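You operate a simulated robot arm through the tools that you are given. There is no shell and no other tool. Be economical: measure what you need, move in short steps, check, and stop when the job is done.

You are at the controls of a simulated robot arm. One attempt, no reset.

TASK
Put the grey strap on the blue triangle template. Then fetch the silver bolt and stand it on the round template. Then put the red bottle on the square template. The order counts. Set down upright: silver bolt, red bottle.

It is judged by the outcome, as a careful person would: the job done as asked, and still so three seconds after it is handed in. It fails if anything else is knocked over, pushed out of place, dropped, spilled or broken.

THE ROBOT
A 7-joint arm with a two-finger parallel gripper, fixed in place. Base frame: the origin is at the foot of the arm, x ahead of it, y to its left, z up; the work surface is at about z = 0. Lengths are in mm, angles in degrees, forces in N, time in s.
With the tool pointing down near the work surface it reaches from about 240 to 620 mm from the base axis. Its first joint turns from -66.0 to 66.0 degrees. Payload 2.6 kg.
Tool frame: the origin (TCP) lies between the finger pads and is the grasp point; the fingertips stand 30 mm ahead of it; z points along the fingers, y is the line along which they close. Largest opening 94 mm; finger width 28, thickness 10; the body of the gripper, 50 by 96 mm, starts 55 mm behind the TCP.
Orientation is told as [roll, pitch, yaw] about the base's x, y, z axes, in that order, counted from this pose: with the fingers straight down and closing along the base's y, the tool's x points along the base's -x, its y along +y and its z along -z.

THE INTERFACE
- The arm moves only by the tool play_rows. Its argument "deltas" is a list of rows, each a list of 3 entries, a list of its own where there are three numbers: the gripper command, from -1 (shut) to 1 (fully open), values between in proportion, then the shift along the tool's x, y, z in cm, then the turn, a rotation vector about the tool's x, y, z in degrees. In form: [[jaw, [dx, dy, dz], [rx, ry, rz]], ...]. A call has 1 to 12 rows; each row is the pose to reach, as a shift and turn from the pose commanded when the call began, along the tool's axes at that moment. A row lasts 0.2 s, in which the tool goes at most 50 mm and 8.6 degrees; a call with a longer step from one row to the next is refused whole, and so is a gripper value outside its range. A pose out of reach is approached as far as the arm can. The call stops where the force on the tool passes 40 N (or 10 N more than at its start, if that is more) or the arm is blocked; 0.2 s more then pass. Each finger travels about 72 mm/s and halts on what it meets, pressing with about 36 N; the grip force reading is that of the motor and also rises with nothing between the fingers. The clock runs only during rows and for 0.2 s after the last one: add rows that repeat a pose to give the fingers time. The reply holds the time, the measured pose of the TCP, the force on the tool along the base axes, the opening and the grip force, in the units named above and with some noise, with the torque about the TCP (base axes, N m) and any sound that the robot's microphone picked up.
- Cameras (640 x 400 px; columns grow to the right, rows downward): "scene" is fixed at [34.3, 434.5, 555.9]; the picture's right is [-0.76, -0.65, 0.00], its down [-0.41, 0.48, -0.77] and it looks along [0.50, -0.59, -0.63] (base axes); focal length 285 px, centre (320, 200). "wrist" rides on the gripper at [76, 14, -102] in the tool frame; the picture's right is [-0.18, 0.98, 0.00], its down [-0.75, -0.14, -0.64] and it looks along [-0.63, -0.12, 0.77] (tool axes); focal length 243 px, centre (320, 200). There is no depth. A picture from a camera that has moved, and an enlarged one, comes with that camera's place and axes in the base frame and with its lens.
- capture(camera): a new picture of that camera. No time passes.
- close_up(camera, box): a new picture of the part [left, top, right, bottom] of that camera's present view, enlarged. No time passes.
- finish_job(): hands the job in; it is judged then, once.

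Work in short steps. Places have to be worked out from the pictures, the camera data and where the tool is seen: move nearer, look again, correct. Check each grasp and each placing, and mend what went wrong. You have 120 turns and 76 pictures in all, those below and enlarged ones among them. Open the gripper and draw the arm clear of the work before you hand the job in, unless the task says otherwise; then end with one line.

The tools are called after "Emit:" as name(argument=value, ...) on one line, values as JSON. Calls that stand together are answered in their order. play_rows: Moves the arm, as the interface text tells. Its arguments: {"type":"object","properties":{"deltas":{"type":"array"}},"required":["deltas"]} The other tools are called the same way: capture (camera) takes a picture; close_up (camera, box) takes an enlarged picture of a part of a camera's view; finish_job () hands the job in.

At the start:

```text
clock: 0.0
tool_pos: [377.4, -70.1, 325.2]
orientation: [-0.1, -0.1, 0.0]
wrist_force: [-0.3, -0.4, 0.3]
torque: [-0.02, 0.02, -0.01]
width: 94.2
gripper_force: 0.2
```

scene: 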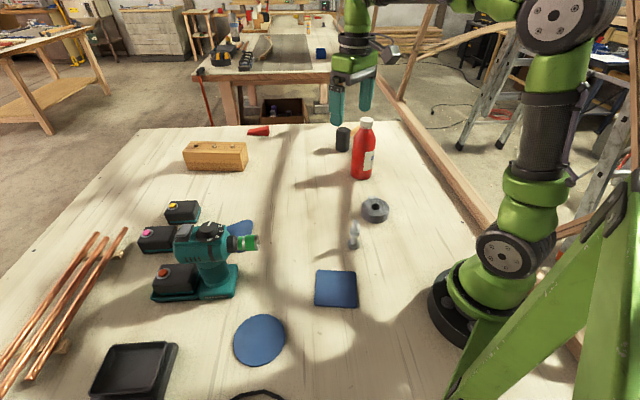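
wrist: 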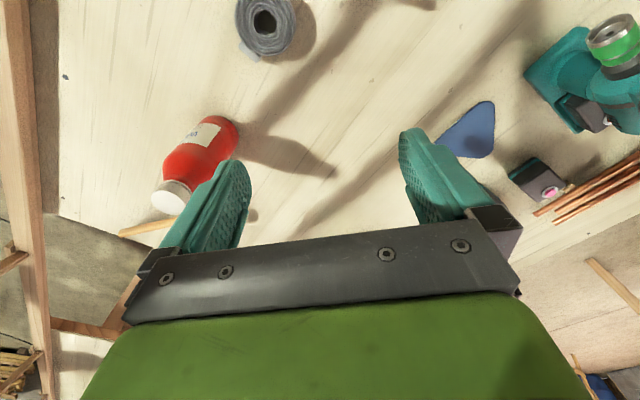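

The scene shows a grey roll near (375,210), a silver thing near (354,235), and the red bottle. I'll enlarge these areas to identify the strap and bolt.

Emit:
close_up(camera="scene", box=[300, 100, 440, 260])

Emit:
close_up(camera="scene", box=[130, 190, 300, 310])

Emit:
close_up(camera="scene", box=[80, 300, 400, 400])

```text
2.50 times, centred on (370, 180) of scene
camera zoom: at [34.3, 434.5, 555.9], right [-0.76, -0.65, 0.0], down [-0.41, 0.48, -0.77], along [0.5, -0.59, -0.63], focal length 711 px, centre (195, 250)
```

zoom: 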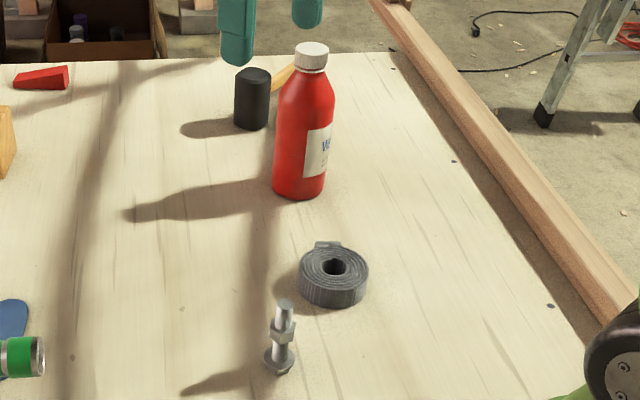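

```text
3.33 times, centred on (215, 250) of scene
camera zoom: at [34.3, 434.5, 555.9], right [-0.76, -0.65, 0.0], down [-0.41, 0.48, -0.77], along [0.5, -0.59, -0.63], focal length 949 px, centre (670, 33)
```

zoom: 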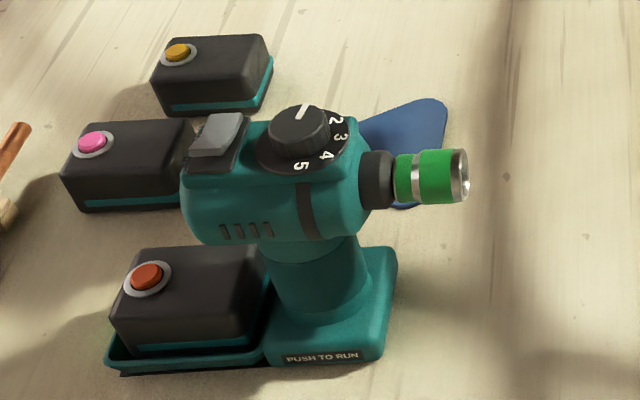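

```text
2.00 times, centred on (240, 350) of scene
camera zoom: at [34.3, 434.5, 555.9], right [-0.76, -0.65, 0.0], down [-0.41, 0.48, -0.77], along [0.5, -0.59, -0.63], focal length 569 px, centre (480, -100)
```

zoom: 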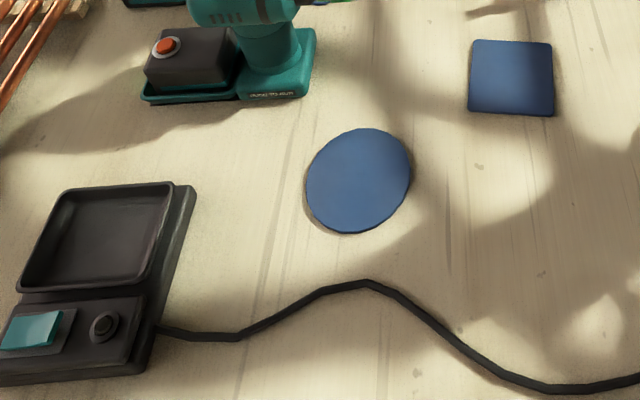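

The grey coil is the strap, at about (313,-139). The bolt is at about (286,6), the bottle at (460,-283) and the triangle at (550,186). The round template is at (289,317) and the square one at (249,131). I'll move above the strap with the gripper open and look again.

Emit:
play_rows(deltas=[[1, [1.6, -1.8, 3.6], [0, 0, 0]], [1, [3.2, -3.5, 7.2], [0, 0, 0]], [1, [4.8, -5.2, 10.8], [0, 0, 0]], [1, [6.4, -6.9, 14.5], [0, 0, 0]], [1, [6.4, -6.9, 14.5], [0, 0, 0]]])

Emit:
capture(camera="wrist")

Emit:
capture(camera="scene")

```text
clock: 1.2
tool_pos: [314.2, -138.3, 182.2]
orientation: [0.0, 0.0, 0.0]
wrist_force: [0.3, 0.3, -0.7]
torque: [0.0, 0.0, 0.01]
width: 94.3
gripper_force: 0.0
```

```text
70 pictures are left
camera wrist: at [235.2, -124.5, 284.8], right [0.18, 0.98, 0.0], down [0.75, -0.14, 0.64], along [0.63, -0.12, -0.77], focal length 243 px, centre (320, 200)
```

wrist: 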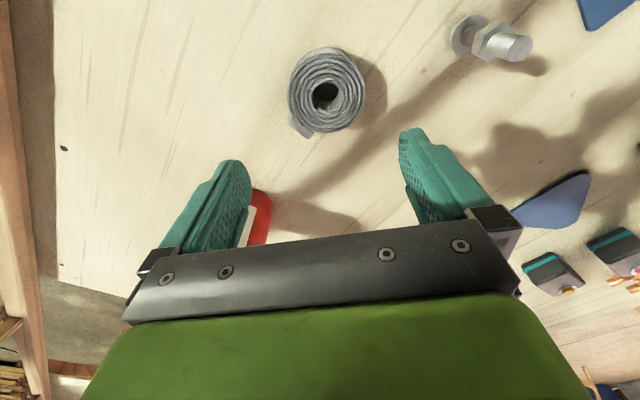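

```text
69 pictures are left
```

scene: 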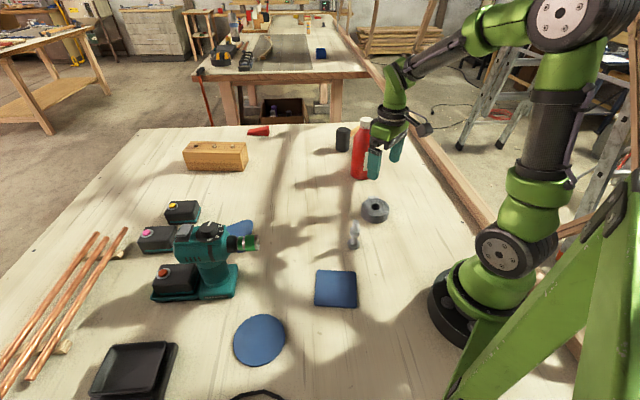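

The wrist view puts the strap at about (309,-132), ~77 mm across and ~30 mm high, with its loose end toward (+x,-y). I'll turn the closing line 45° away from that end, go lower and check the centring.

Emit:
play_rows(deltas=[[1, [0.1, 0.1, 1.2], [0, 0, 8]], [1, [0.2, 0.2, 2.4], [0, 0, 16]], [1, [0.3, 0.3, 3.6], [0, 0, 24]], [1, [0.4, 0.5, 4.8], [0, 0, 32]], [1, [0.5, 0.6, 6.0], [0, 0, 40]], [1, [0.5, 0.6, 7.0], [0, 0, 45]], [1, [0.5, 0.6, 7.0], [0, 0, 45]]])

Emit:
capture(camera="wrist")

```text
clock: 2.8
tool_pos: [308.1, -131.5, 111.7]
orientation: [0.0, 0.0, -45.0]
wrist_force: [-0.1, -0.3, -0.8]
torque: [0.0, -0.01, 0.0]
width: 93.6
gripper_force: 0.1
```

```text
68 pictures are left
camera wrist: at [263.8, -68.4, 214.4], right [0.83, 0.56, 0.0], down [0.43, -0.63, 0.64], along [0.36, -0.53, -0.77], focal length 243 px, centre (320, 200)
```

wrist: 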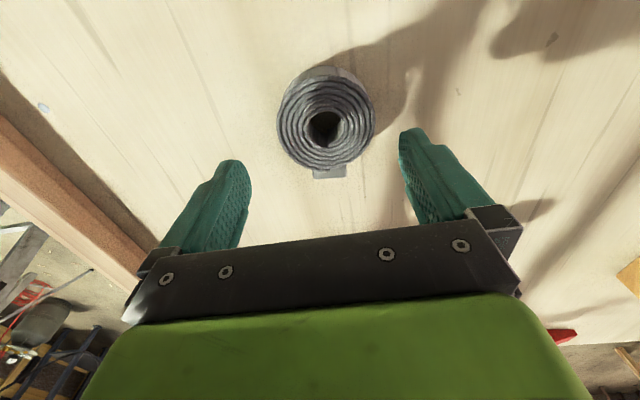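

The strap centre is about 3 mm along +tool-y from the TCP, and the loose end is clear of the fingers. I'll shift 3.4 mm and descend so the tips are just above it, then check.

Emit:
play_rows(deltas=[[1, [0, 0.34, 1.5], [0, 0, 0]], [1, [0, 0.34, 3.0], [0, 0, 0]], [1, [0, 0.34, 3.8], [0, 0, 0]], [1, [0, 0.34, 3.8], [0, 0, 0]]])

Emit:
capture(camera="wrist")

Emit:
close_up(camera="scene", box=[300, 130, 460, 260])

```text
clock: 3.8
tool_pos: [310.9, -130.0, 74.4]
orientation: [0.0, -0.1, -45.0]
wrist_force: [-0.9, -0.3, -0.4]
torque: [-0.03, -0.04, 0.0]
width: 94.0
gripper_force: 0.1
```

```text
67 pictures are left
camera wrist: at [266.0, -66.0, 176.3], right [0.83, 0.56, 0.0], down [0.43, -0.63, 0.64], along [0.36, -0.53, -0.77], focal length 243 px, centre (320, 200)
```

wrist: 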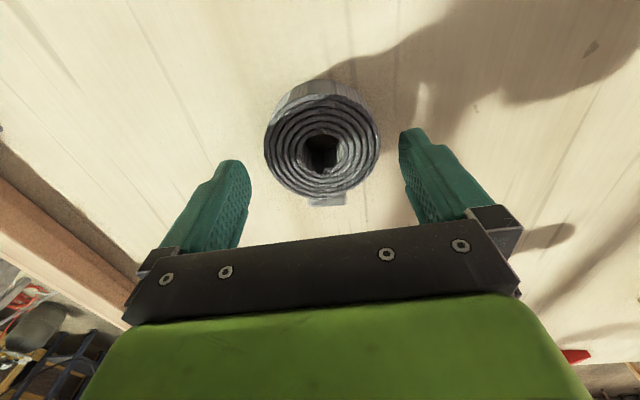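

```text
3.08 times, centred on (380, 195) of scene
camera zoom: at [34.3, 434.5, 555.9], right [-0.76, -0.65, 0.0], down [-0.41, 0.48, -0.77], along [0.5, -0.59, -0.63], focal length 876 px, centre (135, 215)
```

zoom: 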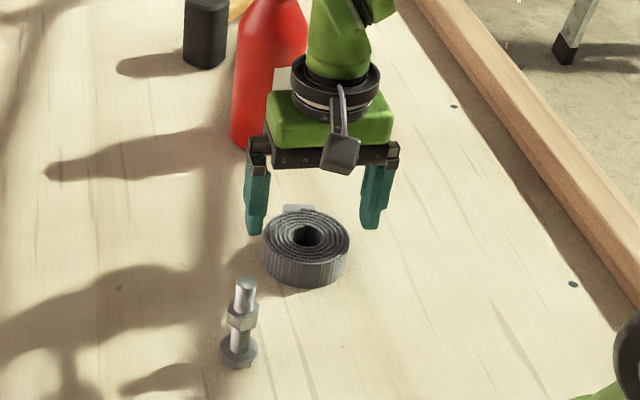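

The strap is now centred within ~1 mm between the fingers. I'll shift 3 mm in tool x, descend to TCP z≈36 and close.

Emit:
play_rows(deltas=[[1, [0.3, 0.07, 1.3], [0, 0, 0]], [1, [0.3, 0.07, 2.6], [0, 0, 0]], [1, [0.3, 0.07, 3.8], [0, 0, 0]], [1, [0.3, 0.07, 3.8], [0, 0, 0]], [-1, [0.3, 0.07, 3.8], [0, 0, 0]], [-1, [0.3, 0.07, 3.8], [0, 0, 0]], [-1, [0.3, 0.07, 3.8], [0, 0, 0]]])

Emit:
capture(camera="wrist")

```text
clock: 5.4
tool_pos: [309.3, -127.4, 34.2]
orientation: [0.1, 0.1, -45.0]
wrist_force: [-0.2, 2.6, 4.3]
torque: [-0.11, -0.05, 0.02]
width: 82.2
gripper_force: 36.2
```

```text
65 pictures are left
camera wrist: at [264.1, -63.7, 138.2], right [0.82, 0.57, 0.0], down [0.43, -0.63, 0.64], along [0.36, -0.53, -0.77], focal length 243 px, centre (320, 200)
```

wrist: 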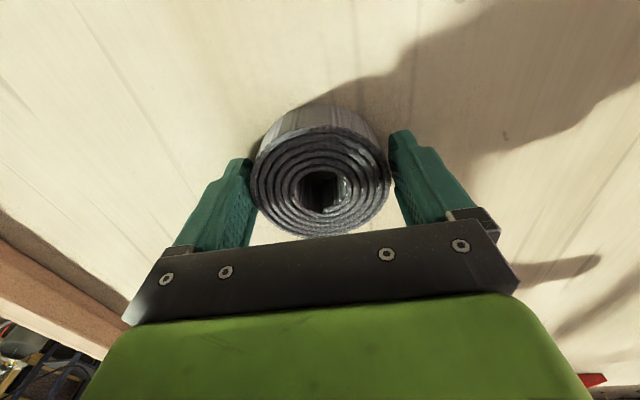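

Strap gripped at 82 mm. I'll lift 19 cm straight up and check.

Emit:
play_rows(deltas=[[-1, [0, 0, -2], [0, 0, 0]], [-1, [0, 0, -5], [0, 0, 0]], [-1, [0, 0, -9], [0, 0, 0]], [-1, [0, 0, -13], [0, 0, 0]], [-1, [0, 0, -17], [0, 0, 0]], [-1, [0, 0, -19], [0, 0, 0]]])

Emit:
capture(camera="wrist")

```text
clock: 6.8
tool_pos: [309.4, -127.7, 224.6]
orientation: [0.0, 0.0, -44.9]
wrist_force: [0.0, -0.3, -1.1]
torque: [0.05, -0.02, 0.0]
width: 81.7
gripper_force: 36.4
```

```text
64 pictures are left
camera wrist: at [264.1, -65.2, 328.1], right [0.83, 0.56, 0.0], down [0.43, -0.63, 0.64], along [0.36, -0.53, -0.77], focal length 243 px, centre (320, 200)
```

wrist: 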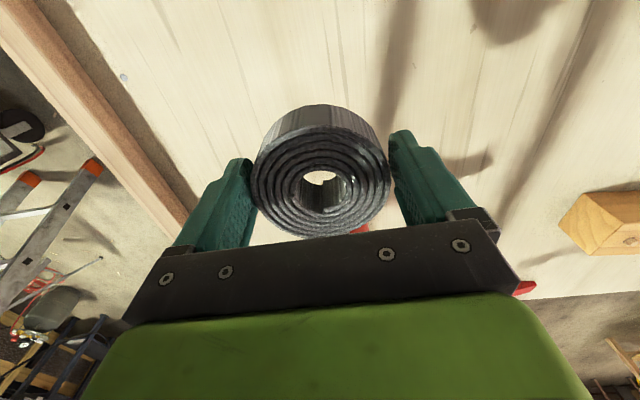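

The strap is held firmly. I'll carry it high towards the triangle at about (550,186), turning to yaw +20 on the way so the wrist camera sees the template.

Emit:
play_rows(deltas=[[-1, [0.5, 3.9, 0], [0, 0, -6.5]], [-1, [1.0, 7.8, 0], [0, 0, -13]], [-1, [1.5, 11.7, 0], [0, 0, -19.5]], [-1, [2.0, 15.6, 0], [0, 0, -26]], [-1, [2.5, 19.5, 0], [0, 0, -32.5]], [-1, [3.0, 23.4, 0], [0, 0, -39]], [-1, [3.5, 27.3, 0], [0, 0, -45.5]], [-1, [4.0, 31.2, 0], [0, 0, -52]], [-1, [4.6, 35.2, 0], [0, 0, -58.5]], [-1, [5.2, 39.2, 0], [0, 0, -65]], [-1, [5.2, 39.2, 0], [0, 0, -65]]])

Emit:
capture(camera="wrist")

Emit:
capture(camera="scene")

```text
clock: 9.2
tool_pos: [550.8, 187.3, 224.4]
orientation: [0.0, 0.2, 20.1]
wrist_force: [0.1, -0.4, -0.3]
torque: [0.0, 0.0, -0.02]
width: 82.0
gripper_force: 36.3
```

```text
63 pictures are left
camera wrist: at [472.3, 174.4, 327.5], right [-0.17, 0.99, 0.0], down [0.76, 0.13, 0.64], along [0.63, 0.11, -0.77], focal length 243 px, centre (320, 200)
```

wrist: 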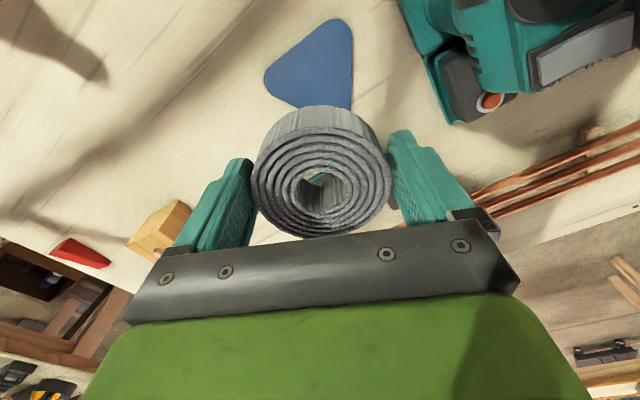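

```text
62 pictures are left
```

scene: 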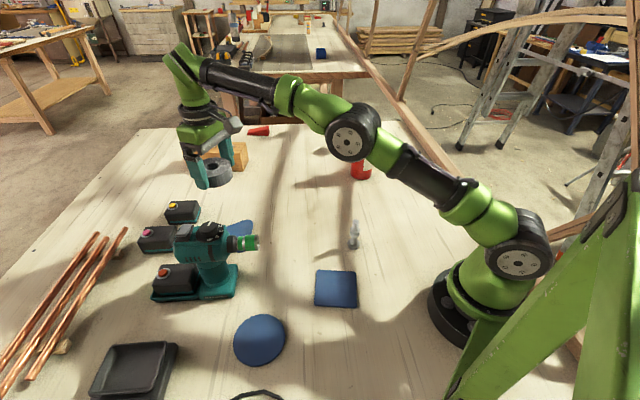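

The triangle's centroid works out at about (549,183), nearly under the TCP. I'll correct 5 mm and descend until the strap is just above the template.

Emit:
play_rows(deltas=[[-1, [0.1, -0.1, 4], [0, 0, 0]], [-1, [0.2, -0.2, 8], [0, 0, 0]], [-1, [0.3, -0.3, 12], [0, 0, 0]], [-1, [0.3, -0.3, 15], [0, 0, 0]], [-1, [0.3, -0.3, 17], [0, 0, 0]], [-1, [0.3, -0.3, 17], [0, 0, 0]]])

Emit:
capture(camera="wrist")

Emit:
close_up(camera="scene", box=[130, 150, 310, 270])

```text
clock: 10.6
tool_pos: [548.2, 183.2, 54.9]
orientation: [0.0, 0.0, 20.1]
wrist_force: [-0.7, -0.4, -1.4]
torque: [0.0, -0.02, 0.03]
width: 81.8
gripper_force: 36.4
```

```text
61 pictures are left
camera wrist: at [470.4, 169.8, 157.6], right [-0.16, 0.99, 0.0], down [0.76, 0.12, 0.64], along [0.63, 0.1, -0.77], focal length 243 px, centre (320, 200)
```

wrist: 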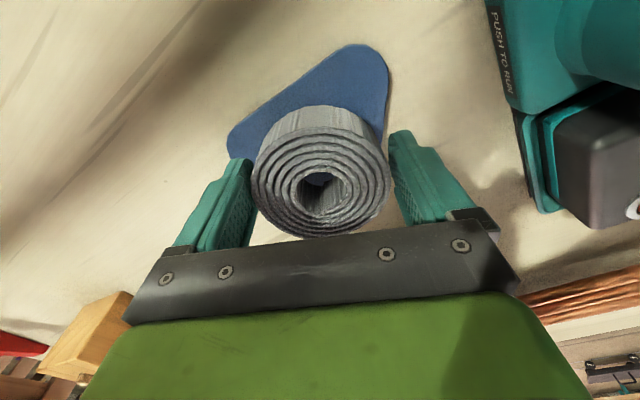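

```text
3.33 times, centred on (220, 210) of scene
camera zoom: at [34.3, 434.5, 555.9], right [-0.76, -0.65, 0.0], down [-0.41, 0.48, -0.77], along [0.5, -0.59, -0.63], focal length 949 px, centre (653, 167)
```

zoom: 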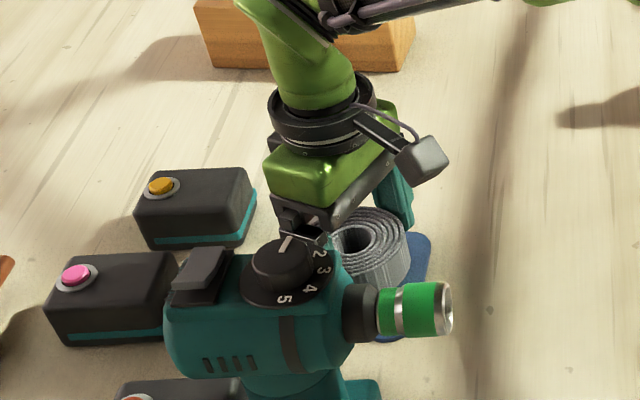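

The template edges in this view confirm the centroid at about (547,183.5), under the strap. I'll lower the last ~18 mm and release.

Emit:
play_rows(deltas=[[-1, [0, 0, 1.0], [0, 0, 0]], [-1, [0, 0, 1.6], [0, 0, 0]], [-1, [0, 0, 1.8], [0, 0, 0]], [-1, [0, 0, 1.8], [0, 0, 0]]])

```text
clock: 11.6
tool_pos: [550.0, 182.3, 40.2]
orientation: [0.0, -0.3, 20.1]
wrist_force: [-6.4, -2.2, 23.8]
torque: [-0.19, 0.15, -0.13]
width: 81.9
gripper_force: 36.2
```

Contact at z≈40 with 24 N, so the strap is down. I'll back off 2 mm, open, then rise.

Emit:
play_rows(deltas=[[-1, [0, 0, -0.2], [0, 0, 0]], [1, [0, 0, -0.2], [0, 0, 0]], [1, [0, 0, -0.2], [0, 0, 0]], [1, [0, 0, -2], [0, 0, 0]], [1, [0, 0, -5], [0, 0, 0]], [1, [0, 0, -9], [0, 0, 0]], [1, [0, 0, -13], [0, 0, 0]], [1, [0, 0, -17], [0, 0, 0]], [1, [0, 0, -17], [0, 0, 0]]])

Emit:
capture(camera="wrist")

```text
clock: 13.6
tool_pos: [547.8, 182.6, 208.9]
orientation: [0.0, 0.1, 20.0]
wrist_force: [-0.2, 0.3, -0.1]
torque: [0.03, 0.01, 0.01]
width: 93.7
gripper_force: 0.1
```

```text
59 pictures are left
camera wrist: at [469.8, 169.8, 311.2], right [-0.16, 0.99, 0.0], down [0.76, 0.13, 0.64], along [0.63, 0.11, -0.77], focal length 243 px, centre (320, 200)
```

wrist: 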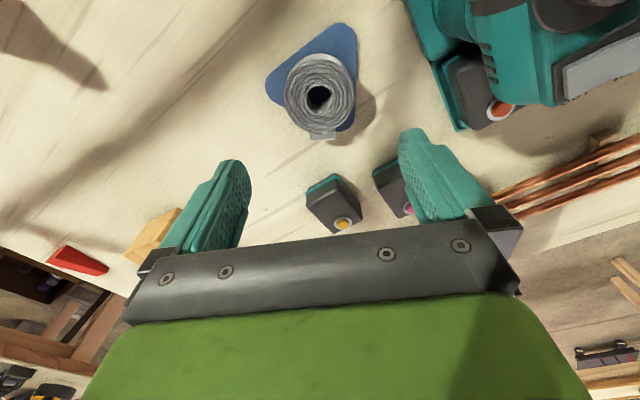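

Released. I'll check the placement with an enlargement.

Emit:
close_up(camera="wrist", box=[250, 10, 390, 150])

```text
2.86 times, centred on (320, 80) of wrist
camera zoom: at [469.8, 169.8, 311.2], right [-0.16, 0.99, 0.0], down [0.76, 0.13, 0.64], along [0.63, 0.11, -0.77], focal length 693 px, centre (320, 543)
```

zoom: 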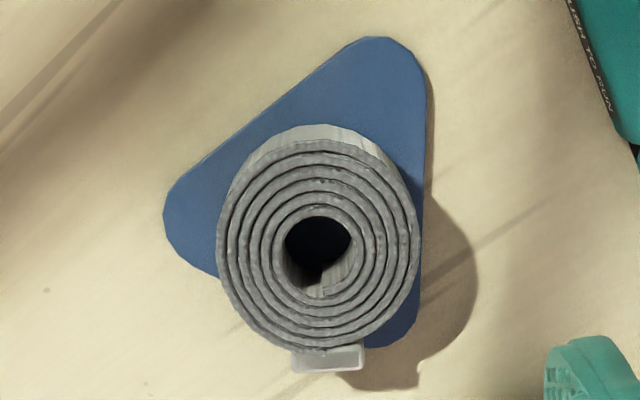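

The strap sits within ~3 mm of the triangle's centre. Two views agree that the bolt is at about (287,6), so I'll move above it, keeping high.

Emit:
play_rows(deltas=[[1, [3.8, -1.0, -1], [0, 0, 2.5]], [1, [7.6, -1.9, -1], [0, 0, 5]], [1, [11.5, -2.9, -1], [0, 0, 7.5]], [1, [15.3, -3.9, -1], [0, 0, 10]], [1, [19.1, -4.8, -1], [0, 0, 12.5]], [1, [23.0, -5.8, 0], [0, 0, 15]], [1, [26.8, -6.7, 1], [0, 0, 17.5]], [1, [30.6, -7.7, 2.5], [0, 0, 20]], [1, [30.6, -7.7, 2.5], [0, 0, 20]]])

Emit:
capture(camera="wrist")

Emit:
capture(camera="scene")

```text
clock: 15.6
tool_pos: [286.2, 5.4, 181.5]
orientation: [0.0, 0.0, 0.0]
wrist_force: [0.1, -0.7, -0.7]
torque: [0.02, -0.02, 0.02]
width: 94.0
gripper_force: 0.1
```

```text
57 pictures are left
camera wrist: at [208.7, 19.7, 284.9], right [0.18, 0.98, 0.0], down [0.75, -0.14, 0.64], along [0.63, -0.12, -0.77], focal length 243 px, centre (320, 200)
```

wrist: 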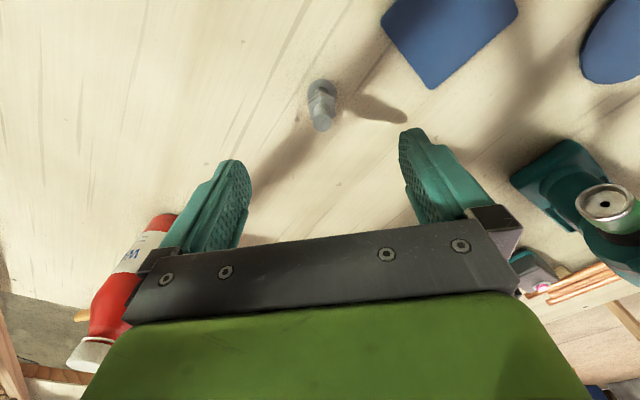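

```text
56 pictures are left
```

scene: 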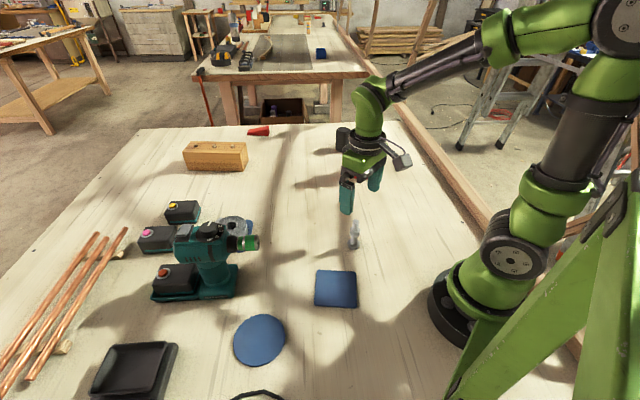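

The bolt stands upright at about (288,6.5), roughly 88 mm tall. I'll enlarge it to choose the grip height.

Emit:
close_up(camera="scene", box=[320, 200, 390, 260])

Emit:
close_up(camera="wrist", box=[270, 60, 370, 150])

```text
6.67 times, centred on (355, 230) of scene
camera zoom: at [34.3, 434.5, 555.9], right [-0.76, -0.65, 0.0], down [-0.41, 0.48, -0.77], along [0.5, -0.59, -0.63], focal length 1897 px, centre (87, 0)
```

zoom: 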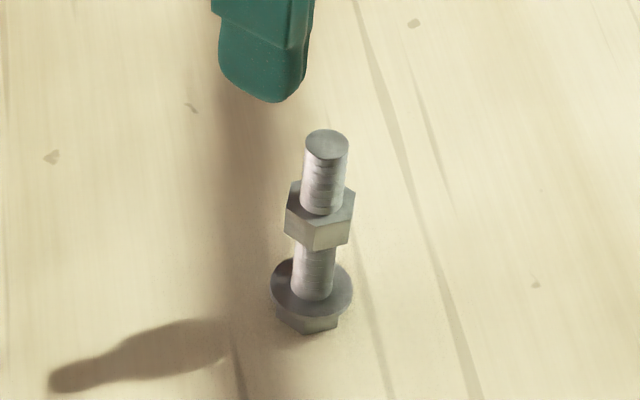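

```text
4.44 times, centred on (320, 105) of wrist
camera zoom: at [208.7, 19.7, 284.9], right [0.18, 0.98, 0.0], down [0.75, -0.14, 0.64], along [0.63, -0.12, -0.77], focal length 1078 px, centre (320, 622)
```

zoom: 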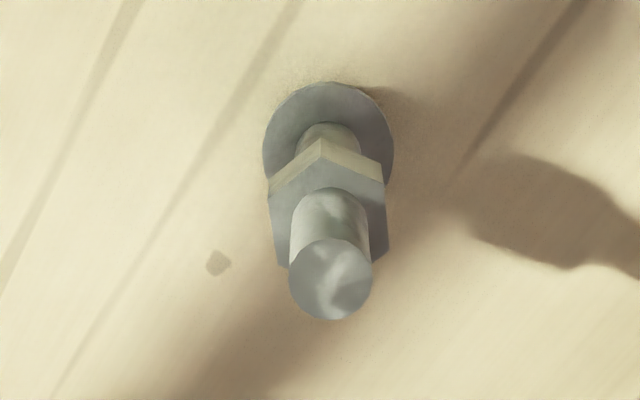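

The shaft above the nut (z≈57–88) is the best grip. I'll correct about 2 mm, descend partway with a narrower opening and check the centring.

Emit:
play_rows(deltas=[[0.5, [-0.2, 0.13, 1.5], [0, 0, 0]], [0.1, [-0.2, 0.13, 3.0], [0, 0, 0]], [0.0, [-0.2, 0.13, 5.0], [0, 0, 0]], [0.0, [-0.2, 0.13, 5.0], [0, 0, 0]]])

Emit:
close_up(camera="wrist", box=[220, 80, 420, 230])

Emit:
close_up(camera="scene", box=[310, 160, 410, 260])

```text
clock: 16.6
tool_pos: [288.2, 8.2, 131.4]
orientation: [0.1, 0.1, 0.1]
wrist_force: [-0.8, 0.3, 0.1]
torque: [-0.01, 0.01, 0.04]
width: 47.1
gripper_force: 0.1
```

```text
2.67 times, centred on (320, 155) of wrist
camera zoom: at [210.9, 21.3, 234.6], right [0.18, 0.98, 0.0], down [0.75, -0.14, 0.64], along [0.63, -0.12, -0.77], focal length 647 px, centre (320, 320)
```

zoom: 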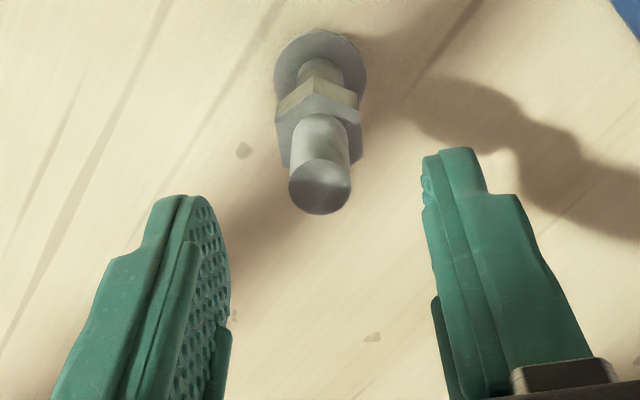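

```text
4.00 times, centred on (360, 210) of scene
camera zoom: at [34.3, 434.5, 555.9], right [-0.76, -0.65, 0.0], down [-0.41, 0.48, -0.77], along [0.5, -0.59, -0.63], focal length 1138 px, centre (160, 160)
```

zoom: 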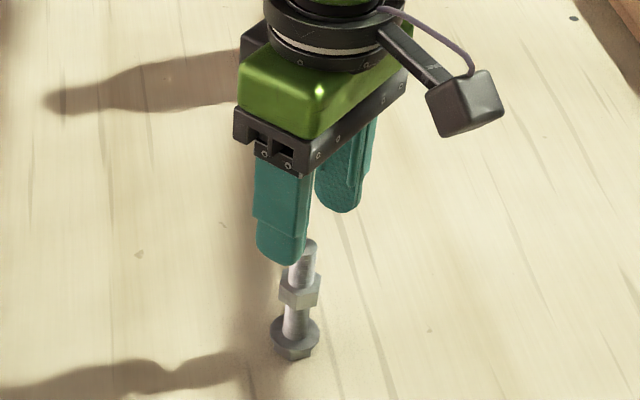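

The bolt top lies on the tool axis. I'll descend to TCP z≈91 and close on the upper shaft.

Emit:
play_rows(deltas=[[0, [0, 0, 2.0], [0, 0, 0]], [0, [0, 0, 4.0], [0, 0, 0]], [0, [0, 0, 4.0], [0, 0, 0]], [-1, [0, 0, 4.0], [0, 0, 0]], [-1, [0, 0, 4.0], [0, 0, 0]], [-1, [0, 0, 4.0], [0, 0, 0]]])

Emit:
close_up(camera="wrist", box=[220, 80, 420, 230])

Emit:
close_up(camera="scene", box=[310, 160, 410, 260])

```text
clock: 18.0
tool_pos: [288.5, 6.3, 92.2]
orientation: [0.0, 0.0, 0.0]
wrist_force: [-0.3, 0.1, -0.8]
torque: [0.0, 0.01, 0.01]
width: 15.0
gripper_force: 36.4
```

```text
2.67 times, centred on (320, 155) of wrist
camera zoom: at [210.9, 20.7, 194.9], right [0.18, 0.98, 0.0], down [0.75, -0.14, 0.64], along [0.63, -0.12, -0.77], focal length 647 px, centre (320, 320)
```

zoom: 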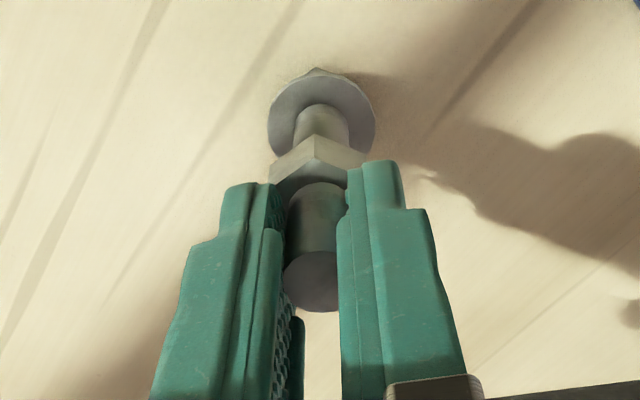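

```text
4.00 times, centred on (360, 210) of scene
camera zoom: at [34.3, 434.5, 555.9], right [-0.76, -0.65, 0.0], down [-0.41, 0.48, -0.77], along [0.5, -0.59, -0.63], focal length 1138 px, centre (160, 160)
```

zoom: 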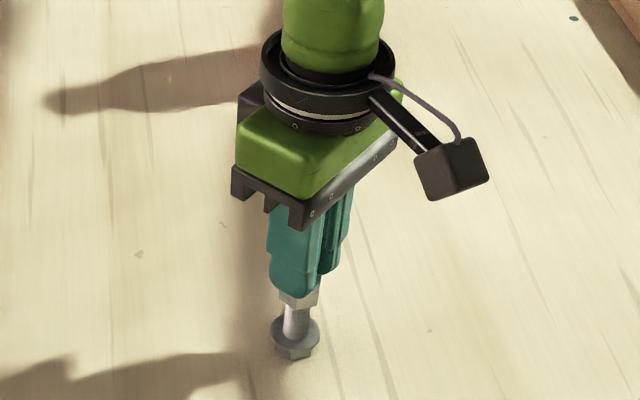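

The bolt is gripped at 15 mm on the shaft. I'll lift it about 11 cm and check that it hangs upright.

Emit:
play_rows(deltas=[[-1, [0, 0, -1], [0, 0, 0]], [-1, [0, 0, -3], [0, 0, 0]], [-1, [0, 0, -6], [0, 0, 0]], [-1, [0, 0, -9], [0, 0, 0]], [-1, [0, 0, -11], [0, 0, 0]], [-1, [0, 0, -11], [0, 0, 0]]])

Emit:
close_up(camera="scene", box=[300, 110, 420, 230])

Emit:
close_up(camera="wrist", box=[220, 80, 420, 230])

```text
clock: 19.4
tool_pos: [288.6, 7.3, 202.4]
orientation: [0.0, 0.0, 0.0]
wrist_force: [0.5, -0.3, -1.7]
torque: [0.01, 0.02, -0.01]
width: 14.8
gripper_force: 36.0
```

```text
3.33 times, centred on (360, 170) of scene
camera zoom: at [34.3, 434.5, 555.9], right [-0.76, -0.65, 0.0], down [-0.41, 0.48, -0.77], along [0.5, -0.59, -0.63], focal length 949 px, centre (187, 300)
```

zoom: 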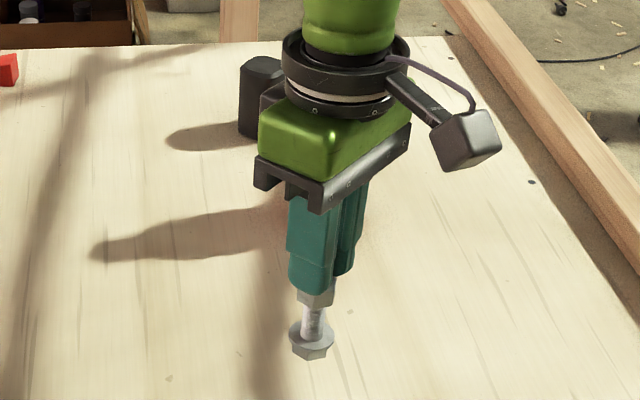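

```text
2.67 times, centred on (320, 155) of wrist
camera zoom: at [210.5, 20.8, 305.4], right [0.18, 0.98, 0.0], down [0.75, -0.14, 0.64], along [0.63, -0.12, -0.77], focal length 647 px, centre (320, 320)
```

zoom: 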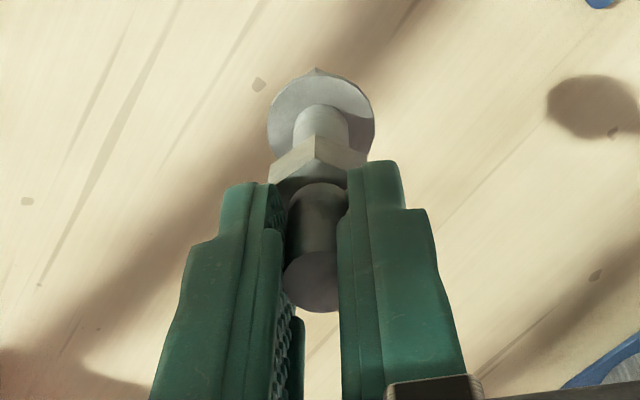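

The bolt is held upright, unchanged. I'll carry it along +y at z≈202 to above the round template (~(289,316)), turning to yaw 30.

Emit:
play_rows(deltas=[[-1, [0, 3, 0], [0, 0, -3]], [-1, [0, 7, 0], [0, 0, -7]], [-1, [0, 11, 0], [0, 0, -11]], [-1, [0, 15, 0], [0, 0, -15]], [-1, [0, 19, 0], [0, 0, -19]], [-1, [0, 23, 0], [0, 0, -23]], [-1, [0, 27, 0], [0, 0, -27]], [-1, [0, 29.5, 0], [0, 0, -30]], [-1, [0, 31, 0], [0, 0, -30]], [-1, [0, 31, 0], [0, 0, -30]]])

Emit:
capture(camera="wrist")

Emit:
capture(camera="scene")

```text
clock: 21.6
tool_pos: [289.2, 318.0, 201.8]
orientation: [0.0, -0.1, 30.0]
wrist_force: [0.3, -0.5, -2.4]
torque: [-0.01, 0.03, -0.02]
width: 15.0
gripper_force: 35.9
```

```text
47 pictures are left
camera wrist: at [214.2, 292.2, 305.9], right [-0.33, 0.94, 0.0], down [0.72, 0.26, 0.64], along [0.61, 0.21, -0.77], focal length 243 px, centre (320, 200)
```

wrist: 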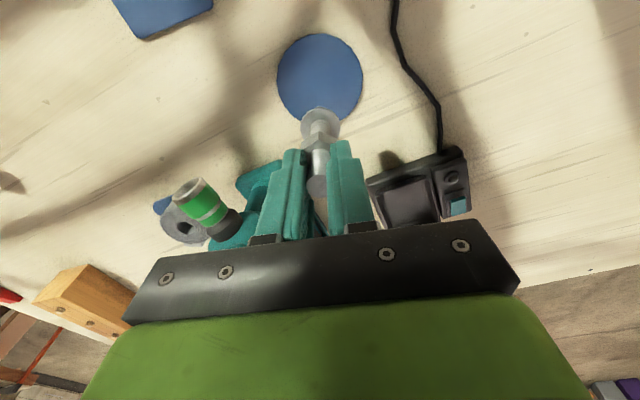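

```text
46 pictures are left
```

scene: 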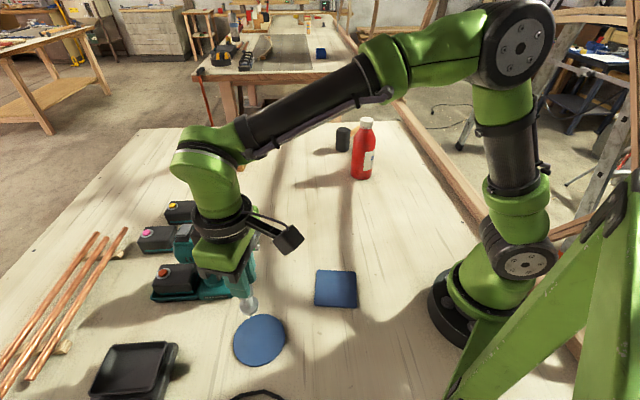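

The template centre works out at about (288,316), so the bolt is over it. I'll descend to just above the surface and check.

Emit:
play_rows(deltas=[[-1, [0, 0, 3], [0, 0, 0]], [-1, [0, 0, 6], [0, 0, 0]], [-1, [0, 0, 8.5], [0, 0, 0]], [-1, [0, 0, 9.5], [0, 0, 0]], [-1, [0, 0, 9.5], [0, 0, 0]]])

Emit:
close_up(camera="wrist", box=[220, 20, 420, 200])

Emit:
close_up(camera="scene", box=[180, 240, 330, 390])

```text
clock: 22.8
tool_pos: [288.6, 317.0, 106.5]
orientation: [0.0, -0.1, 30.0]
wrist_force: [0.0, -0.4, -2.2]
torque: [0.0, 0.0, -0.01]
width: 14.8
gripper_force: 36.7
```

```text
2.22 times, centred on (320, 110) of wrist
camera zoom: at [214.5, 291.2, 210.2], right [-0.33, 0.94, 0.0], down [0.72, 0.25, 0.64], along [0.61, 0.21, -0.77], focal length 539 px, centre (320, 400)
```

zoom: 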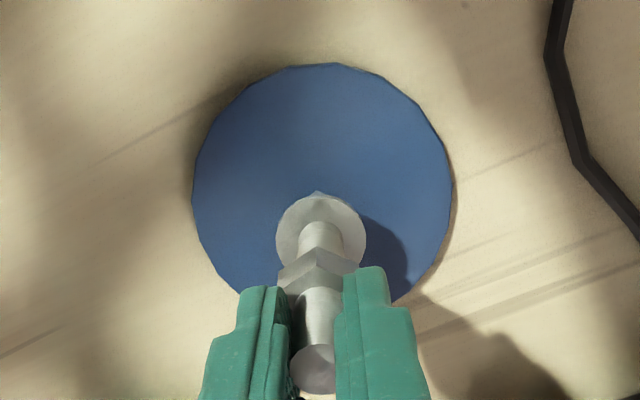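

```text
2.67 times, centred on (255, 315) of scene
camera zoom: at [34.3, 434.5, 555.9], right [-0.76, -0.65, 0.0], down [-0.41, 0.48, -0.77], along [0.5, -0.59, -0.63], focal length 759 px, centre (493, -107)
```

zoom: 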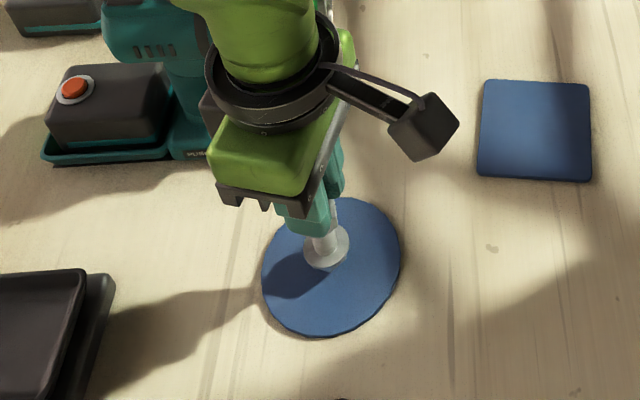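

The bolt is within ~2 mm of the disc centre. I'll lower the last ~11 mm until contact.

Emit:
play_rows(deltas=[[-1, [0, 0, 0.5], [0, 0, 0]], [-1, [0, 0, 0.9], [0, 0, 0]], [-1, [0, 0, 1.1], [0, 0, 0]], [-1, [0, 0, 1.1], [0, 0, 0]]])

```text
clock: 23.8
tool_pos: [289.4, 317.5, 95.5]
orientation: [0.0, -0.1, 30.0]
wrist_force: [-0.1, -0.2, 1.4]
torque: [-0.01, 0.07, 0.01]
width: 14.9
gripper_force: 35.8
```

The force has just turned upward, which suggests first contact. I'll press 1 mm more and read again.

Emit:
play_rows(deltas=[[-1, [0, 0, 0.1], [0, 0, 0]], [-1, [0, 0, 0.1], [0, 0, 0]]])

```text
clock: 24.4
tool_pos: [289.5, 317.2, 96.5]
orientation: [0.0, -0.1, 30.0]
wrist_force: [-1.4, -2.9, 15.1]
torque: [-0.24, 0.21, 0.03]
width: 14.8
gripper_force: 36.2
```

Firm contact at 15 N. I'll ease back 1 mm and open slowly.

Emit:
play_rows(deltas=[[-1, [0, 0, -0.1], [0, 0, 0]], [-1, [0, 0, -0.1], [0, 0, 0]], [-0.5, [0, 0, -0.1], [0, 0, 0]], [-0.3, [0, 0, -0.1], [0, 0, 0]], [0, [0, 0, -0.1], [0, 0, 0]], [0, [0, 0, -0.1], [0, 0, 0]]])

Emit:
close_up(camera="wrist", box=[220, 20, 420, 200])

```text
clock: 25.8
tool_pos: [289.5, 316.6, 95.3]
orientation: [0.1, -0.1, 30.1]
wrist_force: [-0.5, 0.0, 0.6]
torque: [0.01, -0.02, 0.02]
width: 47.1
gripper_force: 0.1
```

```text
2.22 times, centred on (320, 110) of wrist
camera zoom: at [214.3, 290.9, 199.5], right [-0.33, 0.94, 0.0], down [0.72, 0.25, 0.64], along [0.61, 0.21, -0.77], focal length 539 px, centre (320, 400)
```

zoom: 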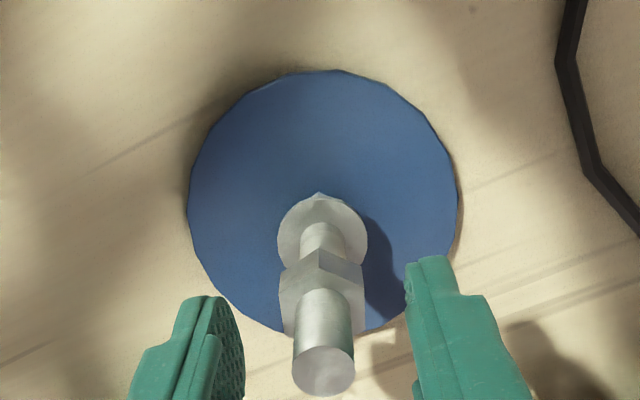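

The bolt stands free on the disc. I'll rise straight up to z≈285 and verify.

Emit:
play_rows(deltas=[[0, [0, 0, -2], [0, 0, 0]], [0, [0, 0, -6], [0, 0, 0]], [0, [0, 0, -10], [0, 0, 0]], [0, [0, 0, -14], [0, 0, 0]], [0, [0, 0, -18], [0, 0, 0]], [0, [0, 0, -20], [0, 0, 0]], [0, [0, 0, -20], [0, 0, 0]]])

Emit:
capture(camera="scene")

```text
clock: 27.4
tool_pos: [288.9, 317.1, 296.5]
orientation: [0.0, 0.0, 30.1]
wrist_force: [0.2, 0.1, -0.6]
torque: [-0.03, -0.01, 0.0]
width: 46.9
gripper_force: 0.2
```

```text
42 pictures are left
```

scene: 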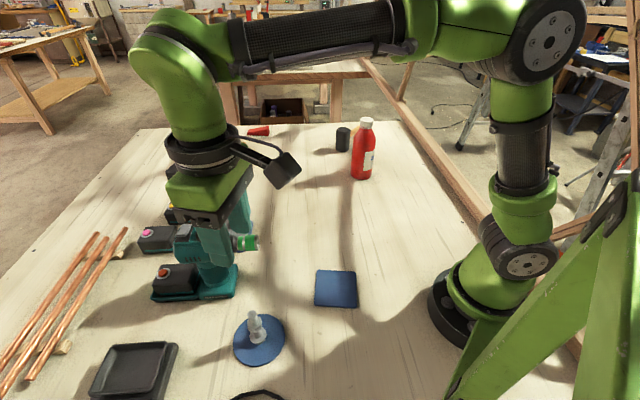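

The bolt stands upright on the disc. Next I go to the bottle: first half of the traverse at z≈296, opening the jaw.

Emit:
play_rows(deltas=[[0.5, [1.2, -4.2, 0], [0, 0, 4.2]], [1, [2.4, -8.4, 0], [0, 0, 8.4]], [1, [3.6, -12.6, 0], [0, 0, 12.6]], [1, [4.8, -16.8, 0], [0, 0, 16.8]], [1, [6.0, -21.0, 0], [0, 0, 21]], [1, [7.1, -25.2, 0], [0, 0, 25.5]], [1, [8.1, -29.2, 0], [0, 0, 30]]])

```text
clock: 29.0
tool_pos: [363.7, 23.2, 295.9]
orientation: [0.0, 0.0, 0.0]
wrist_force: [-0.3, -0.2, -0.9]
torque: [0.02, 0.0, 0.05]
width: 94.0
gripper_force: 0.1
```

Second half: to about (430,-265), yaw -30, looking at the bottle.

Emit:
play_rows(deltas=[[1, [-0.9, -4.1, 0], [0, 0, 4.3]], [1, [-1.9, -8.2, 0], [0, 0, 8.6]], [1, [-2.8, -12.3, 0], [0, 0, 12.9]], [1, [-3.8, -16.4, 0], [0, 0, 17.2]], [1, [-4.7, -20.5, 0], [0, 0, 21.5]], [1, [-5.7, -24.7, 0], [0, 0, 25.8]], [1, [-6.6, -28.8, 0], [0, 0, 30]], [1, [-6.6, -28.8, 0], [0, 0, 30]]])

Emit:
capture(camera="wrist")

Emit:
close_up(camera="scene", box=[310, 60, 430, 200])

```text
clock: 30.8
tool_pos: [431.4, -265.2, 296.1]
orientation: [0.0, 0.0, -30.0]
wrist_force: [-0.3, 0.2, 0.5]
torque: [0.04, -0.01, 0.02]
width: 94.0
gripper_force: 0.1
```

```text
41 pictures are left
camera wrist: at [371.1, -215.1, 399.2], right [0.65, 0.76, 0.0], down [0.58, -0.5, 0.64], along [0.49, -0.42, -0.77], focal length 243 px, centre (320, 200)
```

wrist: 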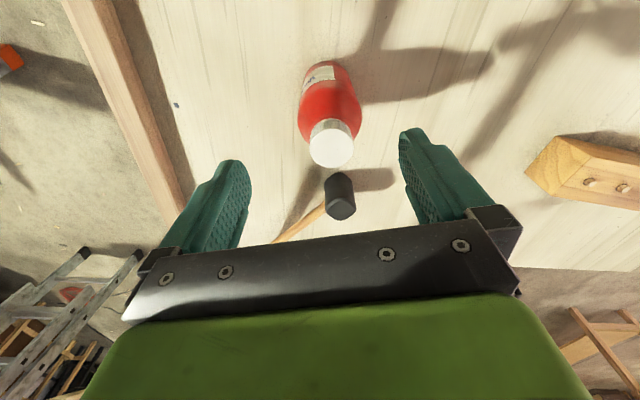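

```text
2.86 times, centred on (370, 130) of scene
camera zoom: at [34.4, 434.5, 555.9], right [-0.76, -0.65, 0.0], down [-0.41, 0.48, -0.77], along [0.5, -0.59, -0.63], focal length 813 px, centre (177, 400)
```

zoom: 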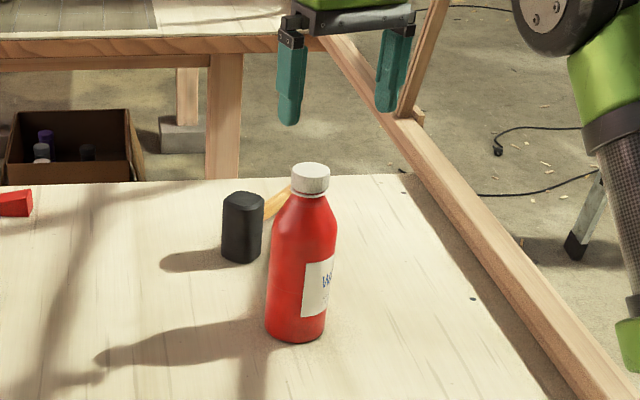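

The cap top is at about (459.5,-276.5, z≈200), ~41 mm wide and ~25 mm high. I'll move above it with the tips just over the cap and check.

Emit:
play_rows(deltas=[[1, [-1.5, 0.2, 0], [0, 0, 0]], [0.6, [-3.0, 0.43, 1.5], [0, 0, 0]], [0.5, [-3.0, 0.43, 3.0], [0, 0, 0]], [0.5, [-3.0, 0.43, 4.2], [0, 0, 0]], [0.5, [-3.0, 0.43, 4.2], [0, 0, 0]]])

Emit:
capture(camera="wrist")

Emit:
close_up(camera="scene", box=[310, 60, 430, 200])

```text
clock: 32.0
tool_pos: [457.7, -275.6, 253.1]
orientation: [0.0, 0.1, -30.0]
wrist_force: [-0.3, 0.0, -0.2]
torque: [0.0, -0.02, 0.01]
width: 70.4
gripper_force: 0.0
```

```text
39 pictures are left
camera wrist: at [398.5, -225.2, 357.2], right [0.65, 0.76, 0.0], down [0.58, -0.5, 0.64], along [0.49, -0.42, -0.77], focal length 243 px, centre (320, 200)
```

wrist: 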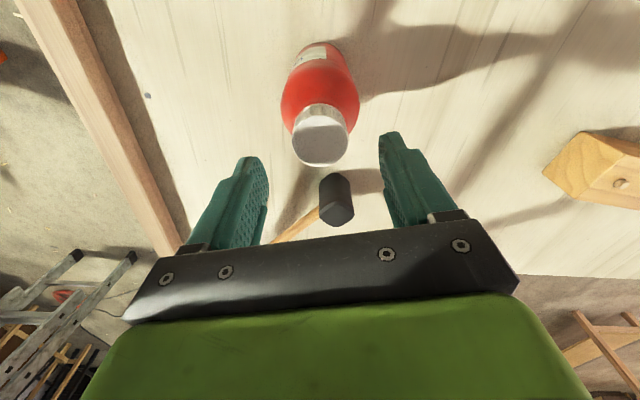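

```text
2.86 times, centred on (370, 130) of scene
camera zoom: at [34.3, 434.5, 555.9], right [-0.76, -0.65, 0.0], down [-0.41, 0.48, -0.77], along [0.5, -0.59, -0.63], focal length 813 px, centre (177, 400)
```

zoom: 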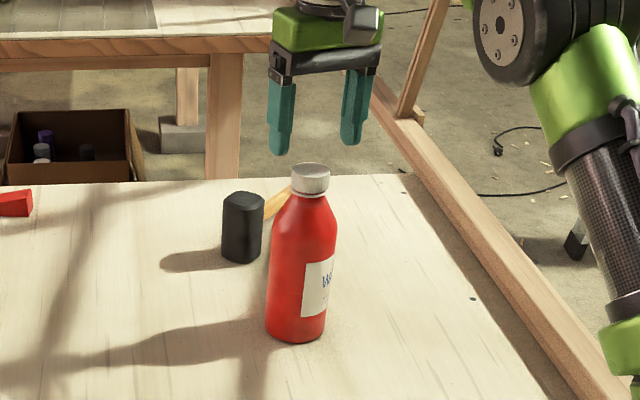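

The cap is centred laterally and about 3.5 mm further ahead. I'll correct that, descend to TCP z≈206 and close on the cap.

Emit:
play_rows(deltas=[[0.5, [-0.35, 0, 1.6], [0, 0, 0]], [0.5, [-0.35, 0, 3.2], [0, 0, 0]], [0.5, [-0.35, 0, 4.7], [0, 0, 0]], [0.5, [-0.35, 0, 4.7], [0, 0, 0]]])

Emit:
close_up(camera="wrist", box=[220, 80, 420, 260])

Emit:
close_up(camera="scene", box=[320, 80, 410, 190])

```text
clock: 33.0
tool_pos: [462.3, -277.2, 207.2]
orientation: [0.0, -0.1, -30.0]
wrist_force: [0.1, 0.7, 0.1]
torque: [0.05, 0.0, 0.01]
width: 70.6
gripper_force: 0.1
```

```text
2.22 times, centred on (320, 170) of wrist
camera zoom: at [401.4, -227.3, 310.2], right [0.65, 0.76, 0.0], down [0.58, -0.5, 0.64], along [0.49, -0.42, -0.77], focal length 539 px, centre (320, 267)
```

zoom: 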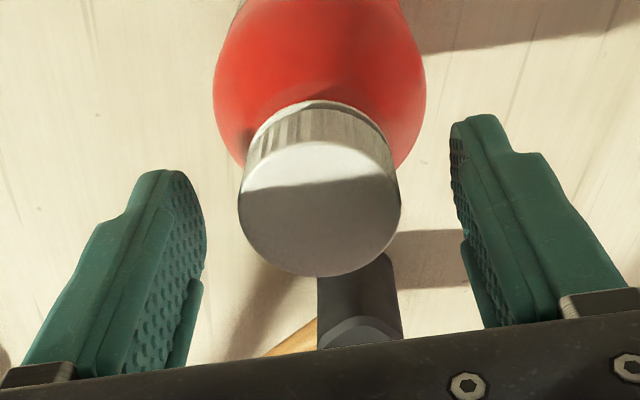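

```text
3.64 times, centred on (365, 135) of scene
camera zoom: at [34.3, 434.5, 555.9], right [-0.76, -0.65, 0.0], down [-0.41, 0.48, -0.77], along [0.5, -0.59, -0.63], focal length 1035 px, centre (156, 436)
```

zoom: 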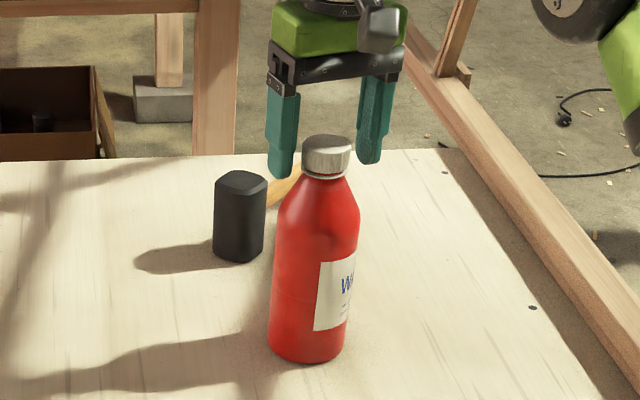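

The tips are around the cap's lower edge, and the cap is centred laterally and slightly toward the base. I'll shift 2.5 mm back, raise 2 mm and close.

Emit:
play_rows(deltas=[[0.5, [0.25, 0, -0.2], [0, 0, 0]], [0, [0.25, 0, -0.2], [0, 0, 0]], [-0.5, [0.25, 0, -0.2], [0, 0, 0]], [-1, [0.25, 0, -0.2], [0, 0, 0]], [-1, [0.25, 0, -0.2], [0, 0, 0]]])

Emit:
close_up(camera="wrist", box=[220, 80, 420, 260])

Emit:
close_up(camera="scene", box=[320, 80, 410, 190])

```text
clock: 34.2
tool_pos: [459.5, -276.0, 209.4]
orientation: [0.1, -0.1, -30.0]
wrist_force: [0.5, 0.4, -0.6]
torque: [0.02, -0.02, 0.01]
width: 37.1
gripper_force: 35.7
```

```text
2.22 times, centred on (320, 170) of wrist
camera zoom: at [399.4, -226.1, 312.6], right [0.65, 0.76, 0.0], down [0.58, -0.5, 0.64], along [0.49, -0.42, -0.77], focal length 539 px, centre (320, 267)
```

zoom: 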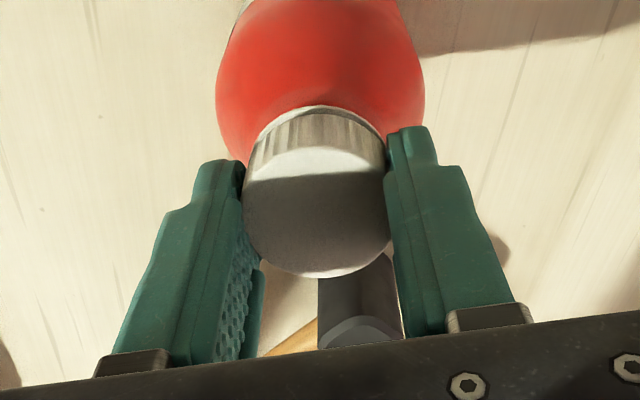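

```text
3.64 times, centred on (365, 135) of scene
camera zoom: at [34.3, 434.5, 555.9], right [-0.76, -0.65, 0.0], down [-0.41, 0.48, -0.77], along [0.5, -0.59, -0.63], focal length 1035 px, centre (156, 436)
```

zoom: 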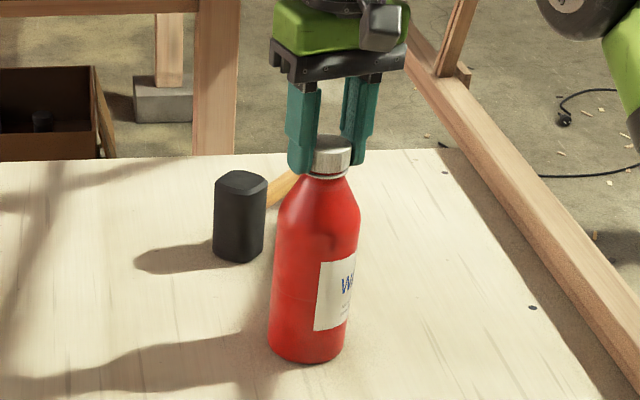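

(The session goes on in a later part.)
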